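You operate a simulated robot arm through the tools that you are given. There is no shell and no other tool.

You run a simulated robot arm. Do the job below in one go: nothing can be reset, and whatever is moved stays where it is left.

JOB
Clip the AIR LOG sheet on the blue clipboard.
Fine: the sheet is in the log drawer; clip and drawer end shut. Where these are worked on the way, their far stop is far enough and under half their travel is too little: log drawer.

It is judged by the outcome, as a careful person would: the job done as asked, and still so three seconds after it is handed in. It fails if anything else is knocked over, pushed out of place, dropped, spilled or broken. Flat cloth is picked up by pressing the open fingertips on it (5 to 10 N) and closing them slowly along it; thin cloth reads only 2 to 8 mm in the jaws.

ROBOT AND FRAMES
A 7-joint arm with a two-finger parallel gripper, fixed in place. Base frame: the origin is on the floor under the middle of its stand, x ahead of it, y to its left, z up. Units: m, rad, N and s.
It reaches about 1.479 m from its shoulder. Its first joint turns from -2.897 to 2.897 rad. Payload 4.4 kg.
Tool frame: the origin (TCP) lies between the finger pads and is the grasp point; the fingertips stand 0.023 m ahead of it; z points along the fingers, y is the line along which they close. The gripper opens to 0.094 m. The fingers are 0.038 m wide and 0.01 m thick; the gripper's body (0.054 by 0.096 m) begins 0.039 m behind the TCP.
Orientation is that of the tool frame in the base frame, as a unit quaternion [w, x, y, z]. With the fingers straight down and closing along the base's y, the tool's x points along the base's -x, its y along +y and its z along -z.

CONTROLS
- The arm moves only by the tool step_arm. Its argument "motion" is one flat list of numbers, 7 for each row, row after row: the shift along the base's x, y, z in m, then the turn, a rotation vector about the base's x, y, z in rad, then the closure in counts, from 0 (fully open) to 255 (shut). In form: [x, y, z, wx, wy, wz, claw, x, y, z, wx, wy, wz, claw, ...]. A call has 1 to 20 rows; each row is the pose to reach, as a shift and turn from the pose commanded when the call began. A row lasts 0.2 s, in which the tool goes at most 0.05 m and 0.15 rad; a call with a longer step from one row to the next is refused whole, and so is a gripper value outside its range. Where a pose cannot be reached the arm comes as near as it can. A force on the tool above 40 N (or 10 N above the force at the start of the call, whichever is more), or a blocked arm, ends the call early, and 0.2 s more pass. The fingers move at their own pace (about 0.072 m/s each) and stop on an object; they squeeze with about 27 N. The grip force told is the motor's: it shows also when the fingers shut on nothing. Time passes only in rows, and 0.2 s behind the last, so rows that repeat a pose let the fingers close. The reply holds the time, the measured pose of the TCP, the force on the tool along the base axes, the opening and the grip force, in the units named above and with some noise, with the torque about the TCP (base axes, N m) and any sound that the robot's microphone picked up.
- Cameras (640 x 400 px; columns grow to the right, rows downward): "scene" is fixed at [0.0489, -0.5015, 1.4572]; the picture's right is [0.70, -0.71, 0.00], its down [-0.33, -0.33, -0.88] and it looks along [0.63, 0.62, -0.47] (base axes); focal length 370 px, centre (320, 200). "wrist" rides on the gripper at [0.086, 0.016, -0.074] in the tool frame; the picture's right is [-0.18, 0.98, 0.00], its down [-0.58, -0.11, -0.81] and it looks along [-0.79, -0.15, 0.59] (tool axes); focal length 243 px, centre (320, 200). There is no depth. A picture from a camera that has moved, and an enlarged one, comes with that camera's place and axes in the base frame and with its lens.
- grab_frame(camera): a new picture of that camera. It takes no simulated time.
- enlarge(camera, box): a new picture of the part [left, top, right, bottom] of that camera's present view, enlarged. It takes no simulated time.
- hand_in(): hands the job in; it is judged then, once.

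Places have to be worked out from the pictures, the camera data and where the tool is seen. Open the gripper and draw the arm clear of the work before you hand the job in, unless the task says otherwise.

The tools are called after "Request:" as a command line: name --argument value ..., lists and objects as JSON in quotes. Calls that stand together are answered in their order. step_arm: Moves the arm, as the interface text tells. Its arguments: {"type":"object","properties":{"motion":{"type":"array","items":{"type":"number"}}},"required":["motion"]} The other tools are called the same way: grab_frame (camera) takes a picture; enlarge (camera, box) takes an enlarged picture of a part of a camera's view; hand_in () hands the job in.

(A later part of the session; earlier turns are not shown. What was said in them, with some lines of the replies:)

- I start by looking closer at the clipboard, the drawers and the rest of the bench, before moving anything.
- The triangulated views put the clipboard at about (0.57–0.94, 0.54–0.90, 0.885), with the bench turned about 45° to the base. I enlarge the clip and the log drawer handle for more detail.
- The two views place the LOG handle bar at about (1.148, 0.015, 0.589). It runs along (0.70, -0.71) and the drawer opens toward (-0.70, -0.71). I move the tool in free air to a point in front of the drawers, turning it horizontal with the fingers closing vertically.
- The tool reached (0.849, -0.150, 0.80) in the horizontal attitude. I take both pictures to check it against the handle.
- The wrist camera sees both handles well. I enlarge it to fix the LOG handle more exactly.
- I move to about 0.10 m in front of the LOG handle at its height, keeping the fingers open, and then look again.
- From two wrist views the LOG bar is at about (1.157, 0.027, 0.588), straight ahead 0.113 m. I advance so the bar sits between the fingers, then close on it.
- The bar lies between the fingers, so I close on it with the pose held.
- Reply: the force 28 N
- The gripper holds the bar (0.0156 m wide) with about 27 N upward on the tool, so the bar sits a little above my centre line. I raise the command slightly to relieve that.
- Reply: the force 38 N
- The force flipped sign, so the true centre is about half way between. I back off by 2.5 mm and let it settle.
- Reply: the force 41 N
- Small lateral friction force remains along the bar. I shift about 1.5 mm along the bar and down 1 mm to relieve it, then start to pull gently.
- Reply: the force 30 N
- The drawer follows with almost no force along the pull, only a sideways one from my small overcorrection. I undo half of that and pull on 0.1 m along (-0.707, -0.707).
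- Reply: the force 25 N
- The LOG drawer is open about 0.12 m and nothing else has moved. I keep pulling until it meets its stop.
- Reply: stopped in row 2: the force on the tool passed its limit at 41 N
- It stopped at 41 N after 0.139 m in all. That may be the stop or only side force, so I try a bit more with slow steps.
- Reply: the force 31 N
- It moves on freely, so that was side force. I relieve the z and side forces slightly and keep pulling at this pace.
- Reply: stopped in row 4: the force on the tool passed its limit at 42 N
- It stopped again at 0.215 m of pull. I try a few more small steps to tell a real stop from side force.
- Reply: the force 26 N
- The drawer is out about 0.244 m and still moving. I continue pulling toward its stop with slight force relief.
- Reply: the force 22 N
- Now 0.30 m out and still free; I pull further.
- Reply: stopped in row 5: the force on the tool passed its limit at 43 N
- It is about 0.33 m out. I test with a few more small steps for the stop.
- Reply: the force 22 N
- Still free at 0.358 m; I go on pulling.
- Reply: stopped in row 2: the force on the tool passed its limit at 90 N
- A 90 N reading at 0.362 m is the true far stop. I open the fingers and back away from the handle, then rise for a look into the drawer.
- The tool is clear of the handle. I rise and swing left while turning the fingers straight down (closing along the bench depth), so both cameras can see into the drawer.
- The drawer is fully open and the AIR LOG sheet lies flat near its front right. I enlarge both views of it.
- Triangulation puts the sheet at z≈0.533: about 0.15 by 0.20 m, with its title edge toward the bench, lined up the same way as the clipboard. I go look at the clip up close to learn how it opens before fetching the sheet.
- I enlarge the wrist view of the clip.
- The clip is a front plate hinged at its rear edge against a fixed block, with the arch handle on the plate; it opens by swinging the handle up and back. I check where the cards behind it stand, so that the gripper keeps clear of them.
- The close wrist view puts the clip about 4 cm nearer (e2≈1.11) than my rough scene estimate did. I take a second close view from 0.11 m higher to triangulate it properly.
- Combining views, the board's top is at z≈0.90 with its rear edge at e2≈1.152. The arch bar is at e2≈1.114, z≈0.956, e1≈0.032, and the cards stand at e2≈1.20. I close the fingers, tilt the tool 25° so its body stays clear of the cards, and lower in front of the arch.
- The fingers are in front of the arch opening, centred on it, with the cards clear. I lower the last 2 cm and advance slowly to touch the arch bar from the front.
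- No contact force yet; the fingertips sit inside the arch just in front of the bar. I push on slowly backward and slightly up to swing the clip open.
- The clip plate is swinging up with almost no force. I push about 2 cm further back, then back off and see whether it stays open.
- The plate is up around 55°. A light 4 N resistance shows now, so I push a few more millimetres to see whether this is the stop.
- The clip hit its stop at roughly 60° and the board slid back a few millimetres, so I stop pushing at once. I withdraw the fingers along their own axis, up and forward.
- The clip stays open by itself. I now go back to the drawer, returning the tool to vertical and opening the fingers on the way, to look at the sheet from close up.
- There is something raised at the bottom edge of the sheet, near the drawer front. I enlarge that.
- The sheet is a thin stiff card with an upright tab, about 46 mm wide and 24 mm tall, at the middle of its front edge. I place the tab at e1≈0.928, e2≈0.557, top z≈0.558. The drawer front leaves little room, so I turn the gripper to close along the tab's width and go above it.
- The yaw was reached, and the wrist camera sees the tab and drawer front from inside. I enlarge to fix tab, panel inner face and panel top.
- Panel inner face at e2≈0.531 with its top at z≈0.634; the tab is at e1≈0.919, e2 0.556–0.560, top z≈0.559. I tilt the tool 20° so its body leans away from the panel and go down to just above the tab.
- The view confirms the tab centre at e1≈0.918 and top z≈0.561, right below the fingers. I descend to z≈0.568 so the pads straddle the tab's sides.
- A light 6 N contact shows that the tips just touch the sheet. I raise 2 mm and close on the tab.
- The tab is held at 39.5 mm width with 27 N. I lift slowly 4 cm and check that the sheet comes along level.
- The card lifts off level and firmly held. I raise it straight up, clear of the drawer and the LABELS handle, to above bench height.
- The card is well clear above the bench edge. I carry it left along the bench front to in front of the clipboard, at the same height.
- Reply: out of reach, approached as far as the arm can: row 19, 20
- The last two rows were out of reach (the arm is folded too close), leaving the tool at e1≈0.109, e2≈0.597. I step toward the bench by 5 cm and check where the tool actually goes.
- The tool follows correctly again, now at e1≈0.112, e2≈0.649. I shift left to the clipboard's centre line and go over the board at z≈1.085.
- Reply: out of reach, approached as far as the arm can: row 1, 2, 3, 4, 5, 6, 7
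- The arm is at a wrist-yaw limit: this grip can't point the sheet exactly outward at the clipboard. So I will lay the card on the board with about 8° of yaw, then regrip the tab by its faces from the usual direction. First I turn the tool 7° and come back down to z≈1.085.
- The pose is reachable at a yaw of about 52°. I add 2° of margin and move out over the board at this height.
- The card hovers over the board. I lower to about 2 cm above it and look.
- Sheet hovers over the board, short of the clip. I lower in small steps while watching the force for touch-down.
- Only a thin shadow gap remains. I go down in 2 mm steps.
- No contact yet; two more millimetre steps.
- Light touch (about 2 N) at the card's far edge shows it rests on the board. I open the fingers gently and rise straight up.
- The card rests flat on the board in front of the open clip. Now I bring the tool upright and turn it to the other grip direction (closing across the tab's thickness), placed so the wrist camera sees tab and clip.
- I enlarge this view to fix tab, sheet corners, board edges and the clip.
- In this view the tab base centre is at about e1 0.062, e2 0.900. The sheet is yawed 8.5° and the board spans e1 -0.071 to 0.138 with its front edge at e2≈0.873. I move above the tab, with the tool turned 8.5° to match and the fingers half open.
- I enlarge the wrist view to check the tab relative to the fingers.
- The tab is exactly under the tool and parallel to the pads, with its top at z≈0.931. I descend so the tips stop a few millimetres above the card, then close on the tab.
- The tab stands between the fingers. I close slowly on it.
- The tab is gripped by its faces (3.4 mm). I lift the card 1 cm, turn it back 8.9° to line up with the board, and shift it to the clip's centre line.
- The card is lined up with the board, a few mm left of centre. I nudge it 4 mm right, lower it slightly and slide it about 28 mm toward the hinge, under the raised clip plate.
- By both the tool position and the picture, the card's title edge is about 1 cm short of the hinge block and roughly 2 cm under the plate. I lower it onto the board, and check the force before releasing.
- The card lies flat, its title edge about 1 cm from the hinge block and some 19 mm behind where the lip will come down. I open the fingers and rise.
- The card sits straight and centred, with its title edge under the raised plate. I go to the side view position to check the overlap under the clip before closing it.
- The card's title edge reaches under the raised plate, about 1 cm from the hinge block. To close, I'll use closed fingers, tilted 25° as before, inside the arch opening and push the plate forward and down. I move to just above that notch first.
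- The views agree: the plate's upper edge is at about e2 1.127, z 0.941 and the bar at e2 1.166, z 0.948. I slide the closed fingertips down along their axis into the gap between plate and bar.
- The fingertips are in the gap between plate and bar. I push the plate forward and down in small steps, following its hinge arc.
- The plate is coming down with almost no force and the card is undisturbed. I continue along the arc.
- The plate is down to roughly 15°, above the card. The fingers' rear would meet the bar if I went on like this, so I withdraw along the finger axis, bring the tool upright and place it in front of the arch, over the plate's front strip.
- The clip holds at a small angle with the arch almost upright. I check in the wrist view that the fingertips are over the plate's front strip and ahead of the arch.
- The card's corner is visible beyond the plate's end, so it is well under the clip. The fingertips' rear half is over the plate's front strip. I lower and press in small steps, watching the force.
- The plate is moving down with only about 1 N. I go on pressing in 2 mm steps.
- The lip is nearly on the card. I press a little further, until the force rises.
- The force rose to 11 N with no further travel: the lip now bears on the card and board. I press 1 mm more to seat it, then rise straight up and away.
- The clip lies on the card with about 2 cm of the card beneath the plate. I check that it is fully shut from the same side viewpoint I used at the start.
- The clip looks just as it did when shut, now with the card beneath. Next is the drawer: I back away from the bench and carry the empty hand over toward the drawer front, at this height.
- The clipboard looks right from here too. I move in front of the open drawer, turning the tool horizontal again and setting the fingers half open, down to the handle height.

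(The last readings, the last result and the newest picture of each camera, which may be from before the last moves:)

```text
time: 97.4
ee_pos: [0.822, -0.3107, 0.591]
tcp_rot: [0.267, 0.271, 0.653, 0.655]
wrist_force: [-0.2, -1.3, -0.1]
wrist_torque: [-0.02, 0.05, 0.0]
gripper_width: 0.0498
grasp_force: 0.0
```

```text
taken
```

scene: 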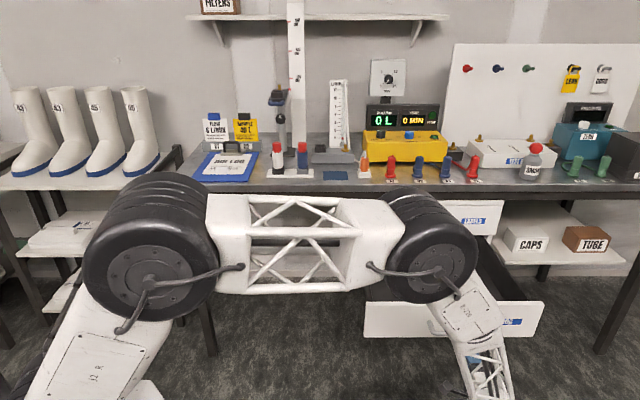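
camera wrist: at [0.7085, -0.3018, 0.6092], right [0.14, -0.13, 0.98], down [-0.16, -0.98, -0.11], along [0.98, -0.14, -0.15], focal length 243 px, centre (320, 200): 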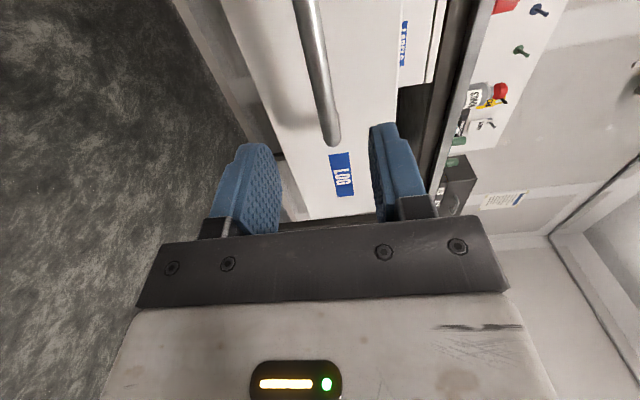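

The tool is level with the handle, with the bar between the half-open fingers. I advance so the fingertips push on the drawer face above and below the bar.

Request:
step_arm --motion '[0.017, 0.017, 0, 0, 0, 0, 120, 0.034, 0.034, 0, 0, 0, 0, 120, 0.051, 0.051, 0, 0, 0, 0, 120, 0.068, 0.068, 0, 0, 0, 0, 120, 0.08, 0.08, 0, 0, 0, 0, 120, 0.09, 0.09, 0, 0, 0, 0, 120, 0.1, 0.1, 0, 0, 0, 0, 120, 0.11, 0.11, 0, 0, 0, 0, 120]'

Request:
grab_frame --camera "wrist"

Request:
grab_frame --camera "scene"

```text
time: 99.2
ee_pos: [0.9293, -0.1989, 0.589]
tcp_rot: [0.267, 0.272, 0.653, 0.654]
wrist_force: [0.2, 0.4, 0.6]
wrist_torque: [-0.02, -0.02, -0.03]
gripper_width: 0.0496
grasp_force: 0.1
```

```text
taken
camera wrist: at [0.816, -0.1914, 0.6073], right [0.14, -0.13, 0.98], down [-0.16, -0.98, -0.11], along [0.98, -0.14, -0.16], focal length 243 px, centre (320, 200)
```

wrist: 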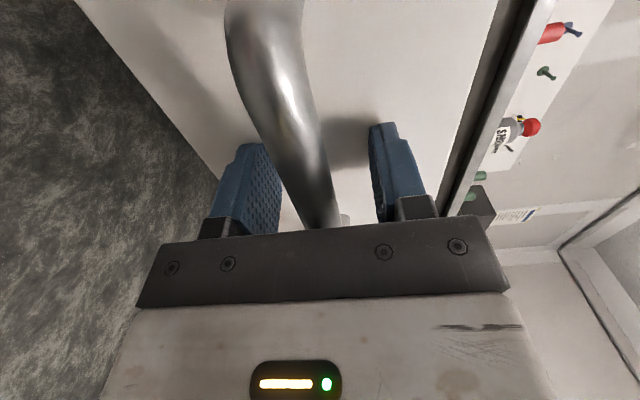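

```text
taken
```

scene: 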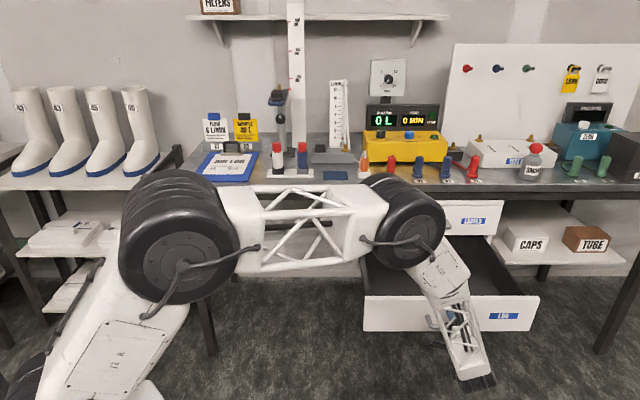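

The drawer has begun to move in with almost no force. I keep pushing steadily.

Request:
step_arm --motion '[0.0165, 0.0165, 0, 0, 0, 0, 120, 0.033, 0.033, 0, 0, 0, 0, 120, 0.0495, 0.0495, 0, 0, 0, 0, 120, 0.066, 0.066, 0, 0, 0, 0, 120, 0.0825, 0.0825, 0, 0, 0, 0, 120, 0.099, 0.099, 0, 0, 0, 0, 120, 0.1155, 0.1155, 0, 0, 0, 0, 120, 0.132, 0.132, 0, 0, 0, 0, 120, 0.1485, 0.1485, 0, 0, 0, 0, 120, 0.165, 0.165, 0, 0, 0, 0, 120, 0.18, 0.18, 0, 0, 0, 0, 120]'

Request:
grab_frame --camera "scene"

Request:
grab_frame --camera "wrist"

```text
time: 101.6
ee_pos: [1.1106, -0.0196, 0.5901]
tcp_rot: [0.267, 0.271, 0.652, 0.655]
wrist_force: [-0.5, -0.9, -0.2]
wrist_torque: [-0.01, -0.01, 0.01]
gripper_width: 0.0496
grasp_force: 0.0
```

```text
taken
```

scene: 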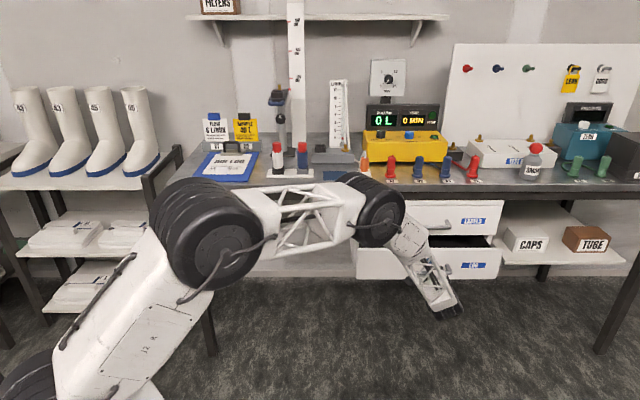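

```text
taken
camera wrist: at [0.9968, -0.012, 0.6078], right [0.14, -0.13, 0.98], down [-0.16, -0.98, -0.11], along [0.98, -0.14, -0.15], focal length 243 px, centre (320, 200)
```

wrist: 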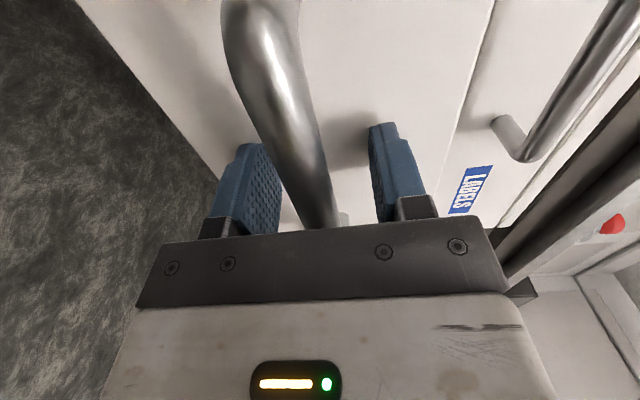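

About 7 cm remain. I push slower to the closed stop, letting the force limit tell me when it is shut.

Request:
step_arm --motion '[0.006, 0.006, 0, 0, 0, 0, 120, 0.012, 0.012, 0, 0, 0, 0, 120, 0.018, 0.018, 0, 0, 0, 0, 120, 0.024, 0.024, 0, 0, 0, 0, 120, 0.03, 0.03, 0, 0, 0, 0, 120, 0.036, 0.036, 0, 0, 0, 0, 120, 0.041, 0.041, 0, 0, 0, 0, 120, 0.045, 0.045, 0, 0, 0, 0, 120, 0.048, 0.048, 0, 0, 0, 0, 120]'

Request:
grab_frame --camera "scene"

Request:
grab_frame --camera "wrist"

```text
time: 103.6
ee_pos: [1.1579, 0.0256, 0.5883]
tcp_rot: [0.267, 0.272, 0.653, 0.655]
wrist_force: [-0.3, -1.1, -0.3]
wrist_torque: [0.04, -0.05, -0.03]
gripper_width: 0.0498
grasp_force: 0.1
```

```text
taken
```

scene: 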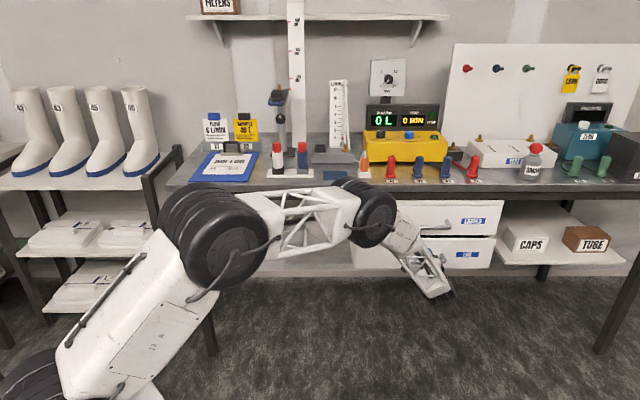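

```text
taken
camera wrist: at [1.0449, 0.0357, 0.607], right [0.14, -0.13, 0.98], down [-0.16, -0.98, -0.11], along [0.98, -0.14, -0.15], focal length 243 px, centre (320, 200)
```

wrist: 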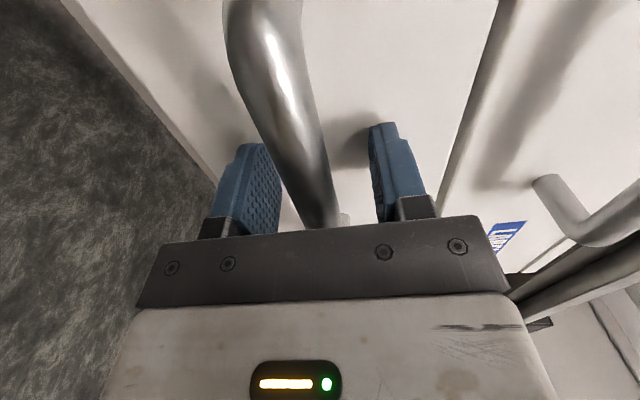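

Nearly flush, but no stop force yet. I push on in small steps.

Request:
step_arm --motion '[0.003, 0.003, 0, 0, 0, 0, 120, 0.006, 0.006, 0, 0, 0, 0, 120, 0.009, 0.009, 0, 0, 0, 0, 120, 0.012, 0.012, 0, 0, 0, 0, 120, 0.015, 0.015, 0, 0, 0, 0, 120]'

Request:
enlarge --camera "scene" --box '[340, 190, 510, 280]'

Request:
grab_frame --camera "wrist"

```text
time: 104.6
ee_pos: [1.1676, 0.0366, 0.5879]
tcp_rot: [0.267, 0.273, 0.653, 0.654]
wrist_force: [-14.2, -7.3, 7.3]
wrist_torque: [0.24, -0.66, -0.21]
gripper_width: 0.0529
grasp_force: 3.1
stopped in row 4: the force on the tool passed its limit at 55 N (the readings are from after the stop); the commanded pose is now the measured one
```

```text
3.76 times, centred on (425, 235) of scene
camera zoom: at [0.0489, -0.5015, 1.4572], right [0.7, -0.71, 0.0], down [-0.33, -0.33, -0.88], along [0.63, 0.62, -0.47], focal length 1394 px, centre (-75, 68)
```

zoom: 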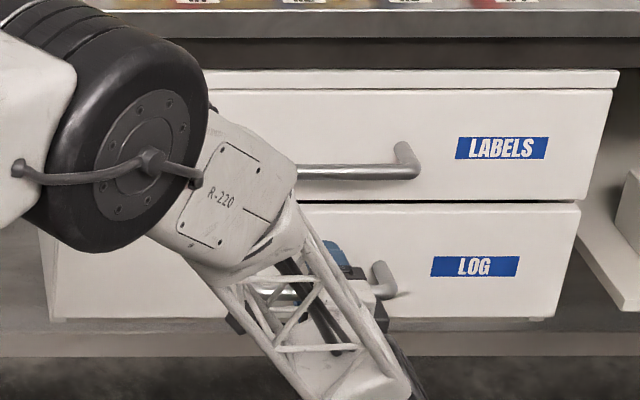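

```text
taken
camera wrist: at [1.0547, 0.045, 0.606], right [0.14, -0.13, 0.98], down [-0.16, -0.98, -0.11], along [0.98, -0.14, -0.16], focal length 243 px, centre (320, 200)
```

wrist: 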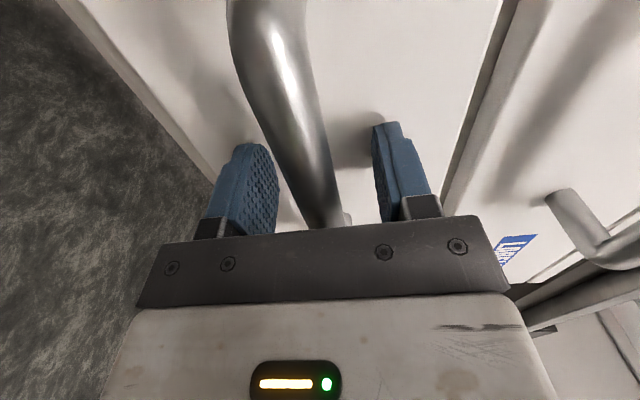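

The push met the closed stop at 55 N, and the LOG label and panel edges are back at their original picture positions. I back off a little, open wider, and draw straight away from the handle.

Request:
step_arm --motion '[-0.002, -0.002, 0, 0, 0, 0, 120, -0.002, -0.002, 0, 0, 0, 0, 60, -0.002, -0.002, 0, 0, 0, 0, 60, -0.015, -0.015, 0, 0, 0, 0, 60, -0.035, -0.035, 0, 0, 0, 0, 60, -0.065, -0.065, 0, 0, 0, 0, 60, -0.095, -0.095, 0, 0, 0, 0, 60, -0.125, -0.125, 0, 0, 0, 0, 60, -0.155, -0.155, 0, 0, 0, 0, 60]'

Request:
enlarge --camera "scene" --box '[340, 190, 510, 280]'

Request:
grab_frame --camera "wrist"

```text
time: 106.6
ee_pos: [1.0138, -0.119, 0.5872]
tcp_rot: [0.266, 0.272, 0.653, 0.655]
wrist_force: [-0.1, -0.4, 0.4]
wrist_torque: [-0.03, 0.02, -0.02]
gripper_width: 0.0721
grasp_force: 0.1
```

```text
3.76 times, centred on (425, 235) of scene
camera zoom: at [0.0489, -0.5015, 1.4572], right [0.7, -0.71, 0.0], down [-0.33, -0.33, -0.88], along [0.63, 0.62, -0.47], focal length 1394 px, centre (-75, 68)
```

zoom: 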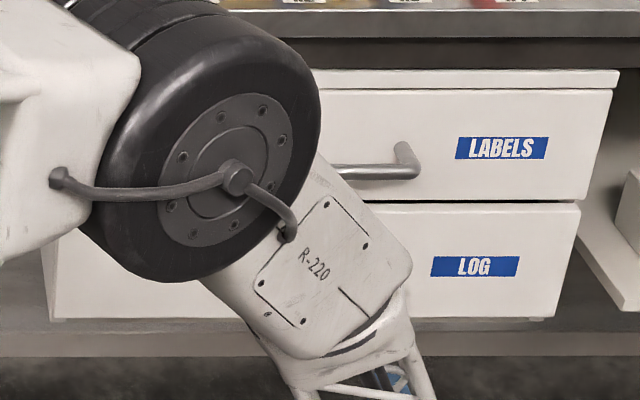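

```text
taken
camera wrist: at [0.8998, -0.1107, 0.6064], right [0.14, -0.13, 0.98], down [-0.16, -0.98, -0.11], along [0.98, -0.14, -0.16], focal length 243 px, centre (320, 200)
```

wrist: 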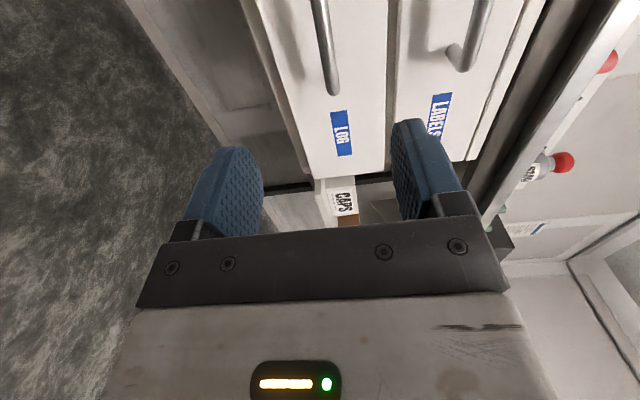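

The drawer stays shut and flush. I raise and draw the arm back well clear of the bench, gripper open, to view the final state.

Request:
step_arm --motion '[-0.0277, 0.0015, 0.0354, 0, 0, 0, 0, -0.0554, 0.003, 0.0708, 0, 0, 0, 0, -0.0831, 0.0045, 0.1062, 0, 0, 0, 0, -0.1108, 0.006, 0.1416, 0, 0, 0, 0, -0.1385, 0.0075, 0.177, 0, 0, 0, 0, -0.1662, 0.009, 0.2124, 0, 0, 0, 0, -0.1939, 0.0105, 0.2478, 0, 0, 0, 0, -0.2216, 0.012, 0.2832, 0, 0, 0, 0, -0.2493, 0.0135, 0.3186, 0, 0, 0, 0, -0.277, 0.015, 0.354, 0, 0, 0, 0, -0.3047, 0.0165, 0.3894, 0, 0, 0, 0, -0.3324, 0.018, 0.4248, 0, 0, 0, 0, -0.36, 0.02, 0.46, 0, 0, 0, 0]'

Request:
grab_frame --camera "scene"

Request:
grab_frame --camera "wrist"

```text
time: 109.4
ee_pos: [0.654, -0.0987, 1.0455]
tcp_rot: [0.265, 0.272, 0.654, 0.654]
wrist_force: [0.4, 0.9, 0.3]
wrist_torque: [0.0, 0.02, -0.03]
gripper_width: 0.0939
grasp_force: 0.1
```

```text
taken
```

scene: 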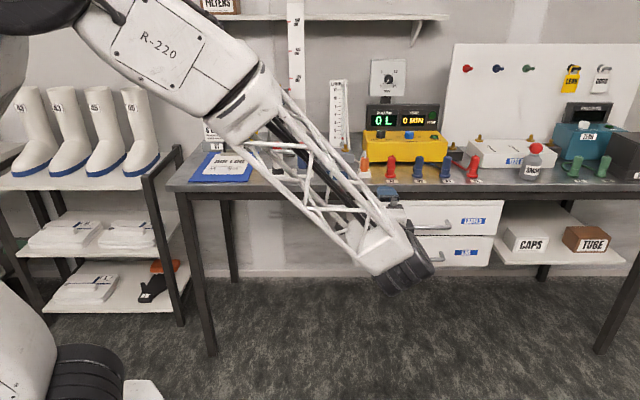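

```text
taken
camera wrist: at [0.5407, -0.0911, 1.0646], right [0.14, -0.13, 0.98], down [-0.16, -0.98, -0.11], along [0.98, -0.14, -0.16], focal length 243 px, centre (320, 200)
```

wrist: 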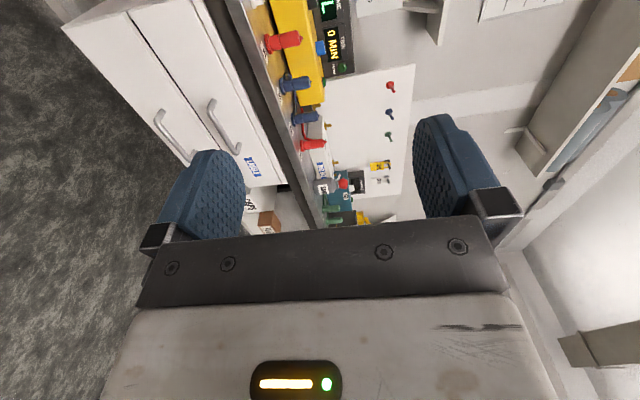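

Both drawers are flush. I check the clipboard and drawer once more in enlarged views.

Request:
enlarge --camera "scene" --box '[170, 115, 290, 195]'

Request:
enlarge --camera "scene" --box '[340, 180, 510, 285]'

Request:
enlarge --camera "wrist" --box '[60, 0, 300, 190]'

```text
5.00 times, centred on (230, 155) of scene
camera zoom: at [0.0489, -0.5015, 1.4572], right [0.7, -0.71, 0.0], down [-0.33, -0.33, -0.88], along [0.63, 0.62, -0.47], focal length 1851 px, centre (770, 425)
```

zoom: 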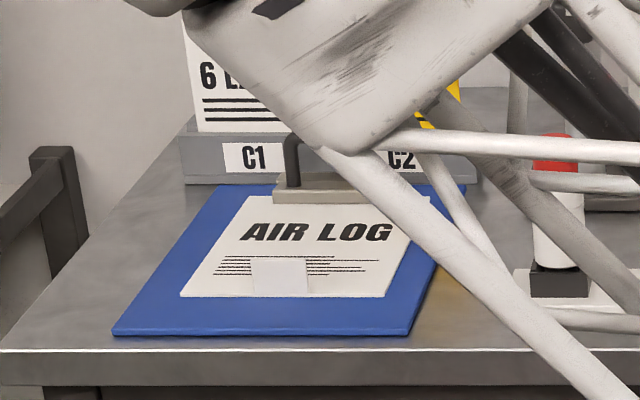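

```text
3.76 times, centred on (425, 232) of scene
camera zoom: at [0.0489, -0.5015, 1.4572], right [0.7, -0.71, 0.0], down [-0.33, -0.33, -0.88], along [0.63, 0.62, -0.47], focal length 1394 px, centre (-75, 78)
```

zoom: 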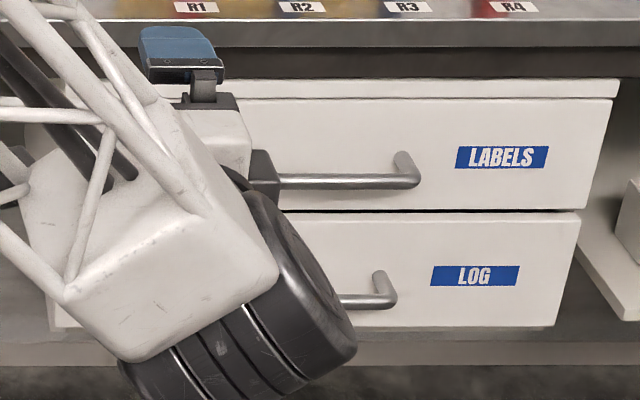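

```text
2.11 times, centred on (180, 95) of wrist
camera zoom: at [0.5407, -0.0911, 1.0646], right [0.14, -0.13, 0.98], down [-0.16, -0.98, -0.11], along [0.98, -0.14, -0.16], focal length 511 px, centre (615, 421)
```

zoom: 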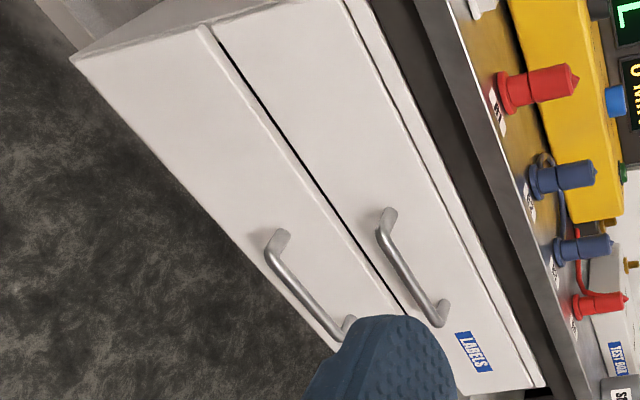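

The AIR LOG card is flat under the shut clip, the log drawer is flush and shut, nothing else has moved, and the arm is clear with the gripper open. I hand the job in.

Request:
hand_in

```text
The job is handed in.
```

The AIR LOG sheet is on the blue clipboard, with about 2 cm of its title edge under the clip. The clip and the log drawer are both shut.

- **Clip:** it was pressed down until the force rose to 11 N with no further travel. Compared with the opening view, only about 1 mm of sheet thickness separates it from its original shut position.
- **Drawer:** it was opened to its far stop (0.36 m) to reach the sheet. It was then pushed back until it met its closed stop, and the panel is flush with the one above.
- **Clipboard position:** the board slid back about 8 mm when the clip reached its open stop. It did not touch the card holder behind it, and I left it there.

Nothing else was knocked or moved in the final pictures, although the arm partly hid the bottles and cards behind the board. The gripper was open and the arm clear of the bench when I handed the job in.
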